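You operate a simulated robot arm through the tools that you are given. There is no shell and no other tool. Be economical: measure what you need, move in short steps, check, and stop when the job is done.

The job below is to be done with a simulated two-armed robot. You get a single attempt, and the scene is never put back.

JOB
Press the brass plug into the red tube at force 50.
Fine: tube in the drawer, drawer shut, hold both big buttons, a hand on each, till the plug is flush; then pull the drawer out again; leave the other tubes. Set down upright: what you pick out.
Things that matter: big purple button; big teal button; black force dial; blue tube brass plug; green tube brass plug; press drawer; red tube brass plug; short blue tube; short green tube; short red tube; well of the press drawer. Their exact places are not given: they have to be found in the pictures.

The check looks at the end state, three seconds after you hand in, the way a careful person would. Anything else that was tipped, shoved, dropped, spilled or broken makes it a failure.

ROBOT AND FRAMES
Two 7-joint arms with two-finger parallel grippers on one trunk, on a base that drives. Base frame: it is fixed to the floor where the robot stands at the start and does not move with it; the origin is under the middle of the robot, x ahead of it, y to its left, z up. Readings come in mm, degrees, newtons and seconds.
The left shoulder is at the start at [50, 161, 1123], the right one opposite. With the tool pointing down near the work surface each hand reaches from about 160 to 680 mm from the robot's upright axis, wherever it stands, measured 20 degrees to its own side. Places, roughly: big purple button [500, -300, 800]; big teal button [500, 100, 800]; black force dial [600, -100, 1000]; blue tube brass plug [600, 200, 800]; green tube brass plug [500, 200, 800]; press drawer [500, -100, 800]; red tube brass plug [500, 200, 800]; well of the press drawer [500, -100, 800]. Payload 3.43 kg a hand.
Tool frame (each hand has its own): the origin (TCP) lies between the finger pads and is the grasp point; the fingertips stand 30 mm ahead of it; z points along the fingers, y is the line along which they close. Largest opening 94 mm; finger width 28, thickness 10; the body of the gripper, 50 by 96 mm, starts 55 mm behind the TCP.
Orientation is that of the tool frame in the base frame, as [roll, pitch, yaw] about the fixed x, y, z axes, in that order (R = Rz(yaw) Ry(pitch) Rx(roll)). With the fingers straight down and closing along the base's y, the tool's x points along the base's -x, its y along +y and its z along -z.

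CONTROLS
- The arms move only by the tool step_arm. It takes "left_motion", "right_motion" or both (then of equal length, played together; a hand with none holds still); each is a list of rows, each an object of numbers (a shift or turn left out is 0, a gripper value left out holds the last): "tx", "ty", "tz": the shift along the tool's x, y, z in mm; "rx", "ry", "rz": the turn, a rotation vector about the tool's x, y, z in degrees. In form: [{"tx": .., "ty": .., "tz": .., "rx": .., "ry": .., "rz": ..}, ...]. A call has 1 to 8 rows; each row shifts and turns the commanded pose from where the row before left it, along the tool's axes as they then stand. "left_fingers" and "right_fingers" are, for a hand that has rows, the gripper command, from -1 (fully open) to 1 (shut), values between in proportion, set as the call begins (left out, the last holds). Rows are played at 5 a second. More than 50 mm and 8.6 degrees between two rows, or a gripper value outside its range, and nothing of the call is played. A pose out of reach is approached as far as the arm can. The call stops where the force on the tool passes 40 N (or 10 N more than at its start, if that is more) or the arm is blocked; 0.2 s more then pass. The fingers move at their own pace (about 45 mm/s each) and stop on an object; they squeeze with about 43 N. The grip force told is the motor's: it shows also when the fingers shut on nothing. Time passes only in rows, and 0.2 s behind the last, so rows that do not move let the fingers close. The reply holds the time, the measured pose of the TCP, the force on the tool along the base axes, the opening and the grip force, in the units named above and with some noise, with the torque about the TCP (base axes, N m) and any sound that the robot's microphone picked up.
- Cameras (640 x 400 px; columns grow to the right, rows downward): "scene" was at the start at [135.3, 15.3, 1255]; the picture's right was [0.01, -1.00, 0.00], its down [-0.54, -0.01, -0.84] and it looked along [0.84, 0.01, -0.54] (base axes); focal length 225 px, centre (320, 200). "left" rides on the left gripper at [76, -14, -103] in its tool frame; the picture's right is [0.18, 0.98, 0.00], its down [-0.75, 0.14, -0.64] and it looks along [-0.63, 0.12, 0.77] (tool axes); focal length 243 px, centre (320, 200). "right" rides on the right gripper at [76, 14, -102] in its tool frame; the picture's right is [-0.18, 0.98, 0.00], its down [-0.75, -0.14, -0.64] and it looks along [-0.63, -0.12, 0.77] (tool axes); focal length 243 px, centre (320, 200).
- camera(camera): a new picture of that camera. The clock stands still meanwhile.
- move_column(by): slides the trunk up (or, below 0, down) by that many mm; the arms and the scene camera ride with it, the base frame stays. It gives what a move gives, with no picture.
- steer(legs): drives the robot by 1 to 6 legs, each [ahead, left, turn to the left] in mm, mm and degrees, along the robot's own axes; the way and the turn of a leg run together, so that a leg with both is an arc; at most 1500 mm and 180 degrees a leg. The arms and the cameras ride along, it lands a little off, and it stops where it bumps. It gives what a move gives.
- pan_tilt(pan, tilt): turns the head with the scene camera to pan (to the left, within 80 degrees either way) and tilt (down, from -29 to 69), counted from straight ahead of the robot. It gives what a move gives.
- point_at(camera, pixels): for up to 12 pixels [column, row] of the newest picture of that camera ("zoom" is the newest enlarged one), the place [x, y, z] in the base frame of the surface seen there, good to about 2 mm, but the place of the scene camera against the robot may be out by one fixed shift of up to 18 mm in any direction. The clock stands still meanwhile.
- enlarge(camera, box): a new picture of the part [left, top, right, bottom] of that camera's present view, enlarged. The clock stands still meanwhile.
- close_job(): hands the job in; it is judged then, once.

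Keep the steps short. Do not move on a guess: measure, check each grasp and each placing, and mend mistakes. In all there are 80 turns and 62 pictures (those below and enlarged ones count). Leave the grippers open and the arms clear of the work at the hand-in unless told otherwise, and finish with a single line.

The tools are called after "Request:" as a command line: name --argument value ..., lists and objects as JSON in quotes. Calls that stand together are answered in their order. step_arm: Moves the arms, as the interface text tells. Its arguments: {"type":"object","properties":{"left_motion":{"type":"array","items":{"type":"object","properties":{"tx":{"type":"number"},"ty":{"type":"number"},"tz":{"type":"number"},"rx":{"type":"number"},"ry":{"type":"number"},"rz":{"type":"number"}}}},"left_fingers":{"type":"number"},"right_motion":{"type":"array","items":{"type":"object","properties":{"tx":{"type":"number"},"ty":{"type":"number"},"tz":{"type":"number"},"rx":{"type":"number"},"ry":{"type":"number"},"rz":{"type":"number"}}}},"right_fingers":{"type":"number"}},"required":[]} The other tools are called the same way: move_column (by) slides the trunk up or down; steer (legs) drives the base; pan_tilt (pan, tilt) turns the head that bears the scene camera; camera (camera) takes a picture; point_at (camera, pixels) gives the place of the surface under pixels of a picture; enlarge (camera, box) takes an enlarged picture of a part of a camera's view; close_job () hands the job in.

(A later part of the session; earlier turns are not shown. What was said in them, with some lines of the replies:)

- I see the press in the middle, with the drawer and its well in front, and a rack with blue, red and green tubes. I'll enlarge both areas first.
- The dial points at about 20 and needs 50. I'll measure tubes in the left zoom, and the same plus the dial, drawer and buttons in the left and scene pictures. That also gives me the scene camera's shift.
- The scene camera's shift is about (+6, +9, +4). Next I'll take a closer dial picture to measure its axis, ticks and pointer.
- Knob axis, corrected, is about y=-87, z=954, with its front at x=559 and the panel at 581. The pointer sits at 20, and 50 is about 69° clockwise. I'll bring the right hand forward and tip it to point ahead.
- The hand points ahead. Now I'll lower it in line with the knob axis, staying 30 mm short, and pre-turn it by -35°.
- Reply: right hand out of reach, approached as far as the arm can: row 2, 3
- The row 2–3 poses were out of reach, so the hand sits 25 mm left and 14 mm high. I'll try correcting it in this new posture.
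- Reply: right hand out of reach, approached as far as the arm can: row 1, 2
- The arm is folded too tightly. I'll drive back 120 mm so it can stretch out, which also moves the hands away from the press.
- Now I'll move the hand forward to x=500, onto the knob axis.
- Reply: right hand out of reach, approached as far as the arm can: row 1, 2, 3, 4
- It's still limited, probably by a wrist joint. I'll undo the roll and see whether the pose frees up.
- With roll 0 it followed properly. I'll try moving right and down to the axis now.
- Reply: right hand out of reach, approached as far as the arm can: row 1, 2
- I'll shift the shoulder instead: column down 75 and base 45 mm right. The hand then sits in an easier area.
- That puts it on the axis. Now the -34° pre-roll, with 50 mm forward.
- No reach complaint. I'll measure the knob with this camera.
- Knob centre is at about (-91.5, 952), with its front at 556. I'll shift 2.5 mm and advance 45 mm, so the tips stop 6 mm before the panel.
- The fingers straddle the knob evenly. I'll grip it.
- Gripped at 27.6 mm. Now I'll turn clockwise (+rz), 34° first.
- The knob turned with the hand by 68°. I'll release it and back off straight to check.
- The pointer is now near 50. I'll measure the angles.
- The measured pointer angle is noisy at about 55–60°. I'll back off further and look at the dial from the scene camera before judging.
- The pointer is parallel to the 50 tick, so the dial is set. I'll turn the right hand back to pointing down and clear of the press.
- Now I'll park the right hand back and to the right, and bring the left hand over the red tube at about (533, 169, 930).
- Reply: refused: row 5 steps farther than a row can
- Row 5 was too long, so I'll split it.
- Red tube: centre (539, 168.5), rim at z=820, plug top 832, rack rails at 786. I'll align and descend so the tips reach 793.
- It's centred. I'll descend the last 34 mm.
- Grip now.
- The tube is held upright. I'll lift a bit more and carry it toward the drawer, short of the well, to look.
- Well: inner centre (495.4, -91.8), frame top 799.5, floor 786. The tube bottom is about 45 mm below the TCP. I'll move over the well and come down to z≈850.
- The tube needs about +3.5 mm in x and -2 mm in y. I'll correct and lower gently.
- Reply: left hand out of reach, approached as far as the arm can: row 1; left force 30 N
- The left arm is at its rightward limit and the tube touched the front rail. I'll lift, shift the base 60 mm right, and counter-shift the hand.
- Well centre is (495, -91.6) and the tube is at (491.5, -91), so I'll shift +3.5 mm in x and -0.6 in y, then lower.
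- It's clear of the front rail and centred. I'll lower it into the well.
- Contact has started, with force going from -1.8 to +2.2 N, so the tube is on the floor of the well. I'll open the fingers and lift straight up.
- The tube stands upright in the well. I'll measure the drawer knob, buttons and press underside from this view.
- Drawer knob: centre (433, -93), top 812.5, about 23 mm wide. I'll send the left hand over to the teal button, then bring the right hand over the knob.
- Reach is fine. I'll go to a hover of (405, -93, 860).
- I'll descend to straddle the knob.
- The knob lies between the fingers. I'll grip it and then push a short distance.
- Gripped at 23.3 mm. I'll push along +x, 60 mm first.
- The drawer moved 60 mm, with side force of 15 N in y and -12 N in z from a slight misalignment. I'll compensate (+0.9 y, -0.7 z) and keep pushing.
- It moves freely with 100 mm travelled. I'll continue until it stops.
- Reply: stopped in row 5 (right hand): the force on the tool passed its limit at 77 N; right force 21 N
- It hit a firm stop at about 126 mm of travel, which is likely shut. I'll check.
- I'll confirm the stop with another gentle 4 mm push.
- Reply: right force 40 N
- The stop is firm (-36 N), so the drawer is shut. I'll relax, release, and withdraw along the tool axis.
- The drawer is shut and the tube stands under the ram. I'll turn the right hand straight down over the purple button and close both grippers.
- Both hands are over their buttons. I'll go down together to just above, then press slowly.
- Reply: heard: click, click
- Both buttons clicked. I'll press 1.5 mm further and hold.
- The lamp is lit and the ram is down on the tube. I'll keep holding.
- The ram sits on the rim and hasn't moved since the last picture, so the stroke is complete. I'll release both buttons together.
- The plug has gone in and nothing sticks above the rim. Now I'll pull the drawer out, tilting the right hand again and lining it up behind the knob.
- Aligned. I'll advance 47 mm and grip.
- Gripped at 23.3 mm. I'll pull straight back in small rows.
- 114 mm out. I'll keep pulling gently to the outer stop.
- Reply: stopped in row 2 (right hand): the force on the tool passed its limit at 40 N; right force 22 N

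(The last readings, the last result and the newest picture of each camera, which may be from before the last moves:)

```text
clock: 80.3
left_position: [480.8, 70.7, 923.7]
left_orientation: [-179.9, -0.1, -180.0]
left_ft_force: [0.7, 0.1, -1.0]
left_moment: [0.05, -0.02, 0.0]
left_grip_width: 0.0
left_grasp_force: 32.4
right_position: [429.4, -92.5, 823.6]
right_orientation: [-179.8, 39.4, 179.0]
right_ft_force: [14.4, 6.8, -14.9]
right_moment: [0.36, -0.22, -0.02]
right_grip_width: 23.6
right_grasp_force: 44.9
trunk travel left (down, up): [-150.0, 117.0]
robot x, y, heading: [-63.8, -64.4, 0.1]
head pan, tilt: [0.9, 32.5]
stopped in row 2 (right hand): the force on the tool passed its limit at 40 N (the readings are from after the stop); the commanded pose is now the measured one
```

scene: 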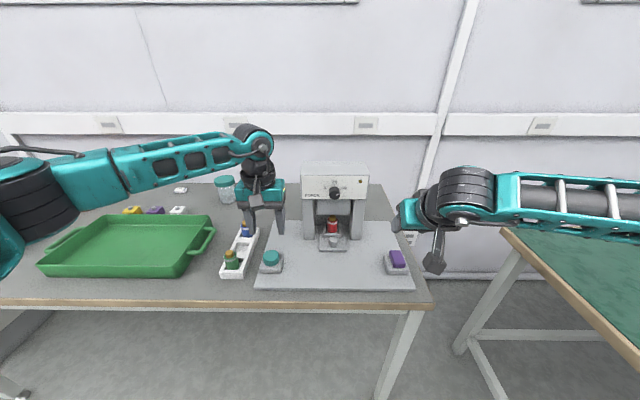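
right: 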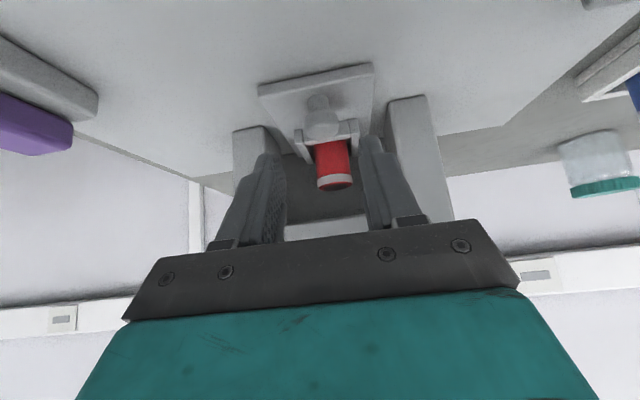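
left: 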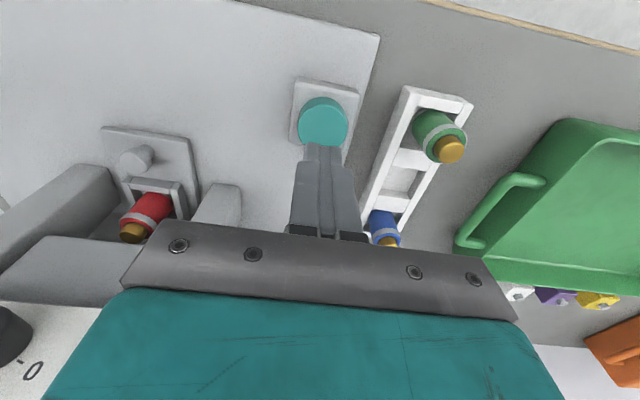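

It stopped at TCP x=429. I'll release, withdraw, and measure where the drawer is.

Request:
step_arm --right_motion '[{"tx": -0.8, "tz": 0.6}, {}, {}, {}]' --right_fingers 0.0

Request:
step_arm --right_motion '[{"tz": -25}, {"tz": -40}, {"tz": -40}, {"ty": -40}, {"ty": -40}, {"ty": -40}, {"ty": -40}, {}]'

Request:
camera --camera "scene"

Request:
point_at --camera "scene" --pixels '[[333, 258], [332, 222], [272, 258]]'

```text
clock: 81.3
left_position: [478.2, 69.7, 925.4]
left_orientation: [-180.0, 0.1, -179.9]
left_ft_force: [-0.1, -0.1, -0.7]
left_moment: [0.02, -0.01, 0.02]
left_grip_width: 0.0
left_grasp_force: 33.3
right_position: [427.4, -93.7, 826.3]
right_orientation: [-180.0, 39.6, 179.0]
right_ft_force: [0.7, 0.2, 0.7]
right_moment: [-0.03, 0.02, -0.01]
right_grip_width: 47.1
right_grasp_force: 0.1
trunk travel left (down, up): [-150.0, 117.0]
robot x, y, heading: [-59.0, -60.0, -0.0]
head pan, tilt: [0.9, 32.5]
```

```text
clock: 83.1
left_position: [477.6, 69.5, 926.0]
left_orientation: [180.0, 0.1, -180.0]
left_ft_force: [0.0, 0.4, 0.2]
left_moment: [0.0, -0.03, -0.02]
left_grip_width: 0.1
left_grasp_force: 33.3
right_position: [359.0, -250.3, 906.5]
right_orientation: [-179.9, 39.6, 179.1]
right_ft_force: [0.3, 0.1, 0.7]
right_moment: [-0.01, 0.0, -0.02]
right_grip_width: 46.9
right_grasp_force: 0.0
trunk travel left (down, up): [-150.0, 117.0]
robot x, y, heading: [-64.1, -63.8, -0.0]
head pan, tilt: [0.9, 32.5]
```

```text
10 pictures are left
```

scene: 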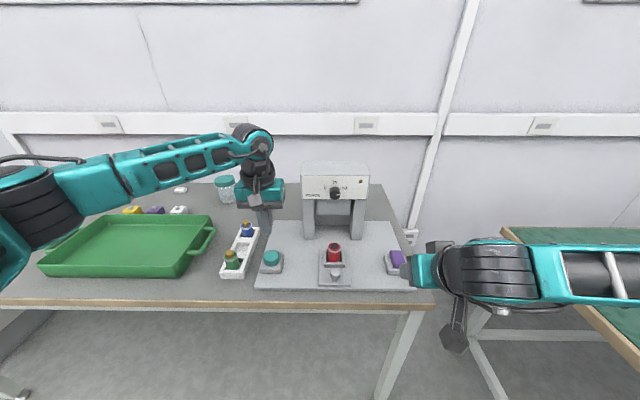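

```text
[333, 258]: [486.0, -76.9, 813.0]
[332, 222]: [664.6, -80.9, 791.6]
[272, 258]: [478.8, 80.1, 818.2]
```

The drawer is out and the tube stands in its well. I'll check knob position, plug flushness, dial and the rest close up.

Request:
enlarge --camera "scene" --box '[315, 232, 355, 292]'

Request:
point_at --camera "zoom" --pixels '[[320, 275], [320, 170], [305, 100], [330, 100], [318, 80], [318, 118], [318, 100]]'

```text
6.67 times, centred on (335, 262) of scene
```

zoom: 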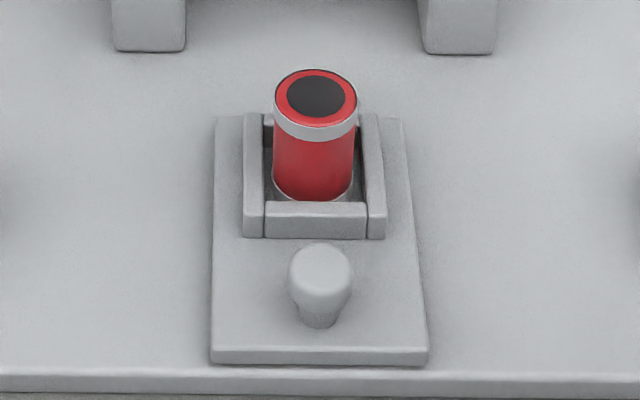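

```text
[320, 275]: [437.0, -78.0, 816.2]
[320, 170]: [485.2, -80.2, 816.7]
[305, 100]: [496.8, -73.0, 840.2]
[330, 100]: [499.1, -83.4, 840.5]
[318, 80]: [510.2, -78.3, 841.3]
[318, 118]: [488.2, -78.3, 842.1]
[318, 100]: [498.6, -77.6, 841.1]
```

Rim and plug area are all level at z≈841, so the plug is flush. The knob is back at its original spot. I'll open both grippers and lift the arms clear.

Request:
step_arm --left_motion '[{"tz": -40}, {"tz": -40}, {"tz": -40}, {"tx": 40}, {"tx": 40}, {}]' --right_motion '[{"tz": -30}, {"tz": -30}, {"tx": -40}, {}, {}, {}]' --left_fingers -1 --right_fingers -1

Request:
camera --camera "scene"

```text
clock: 84.5
left_position: [396.9, 72.0, 1045.3]
left_orientation: [180.0, 0.0, -180.0]
left_ft_force: [-0.5, -0.2, 0.0]
left_moment: [-0.03, 0.01, -0.01]
left_grip_width: 93.9
left_grasp_force: 0.1
right_position: [359.9, -249.4, 977.8]
right_orientation: [-179.9, 39.7, 179.0]
right_ft_force: [0.1, -0.1, 0.2]
right_moment: [-0.01, 0.02, -0.02]
right_grip_width: 94.1
right_grasp_force: 0.0
right hand out of reach, approached as far as the arm can: row 2
trunk travel left (down, up): [-150.0, 117.0]
robot x, y, heading: [-58.7, -63.6, -0.2]
head pan, tilt: [0.9, 32.5]
```

```text
8 pictures are left
```

scene: 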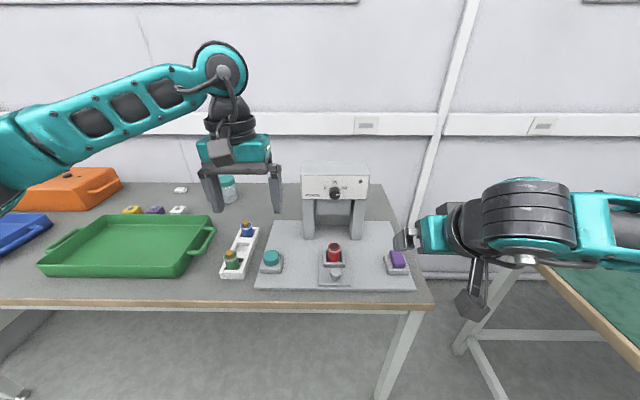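

Everything is in order: drawer out, pressed tube upright, other tubes untouched, arms clear and grippers open. I'm handing in.

Request:
close_job

```text
The job is handed in.
```

The red tube's brass plug is pressed flush at force 50; the drawer is out with the tube upright in its well, and the blue and green tubes are untouched.
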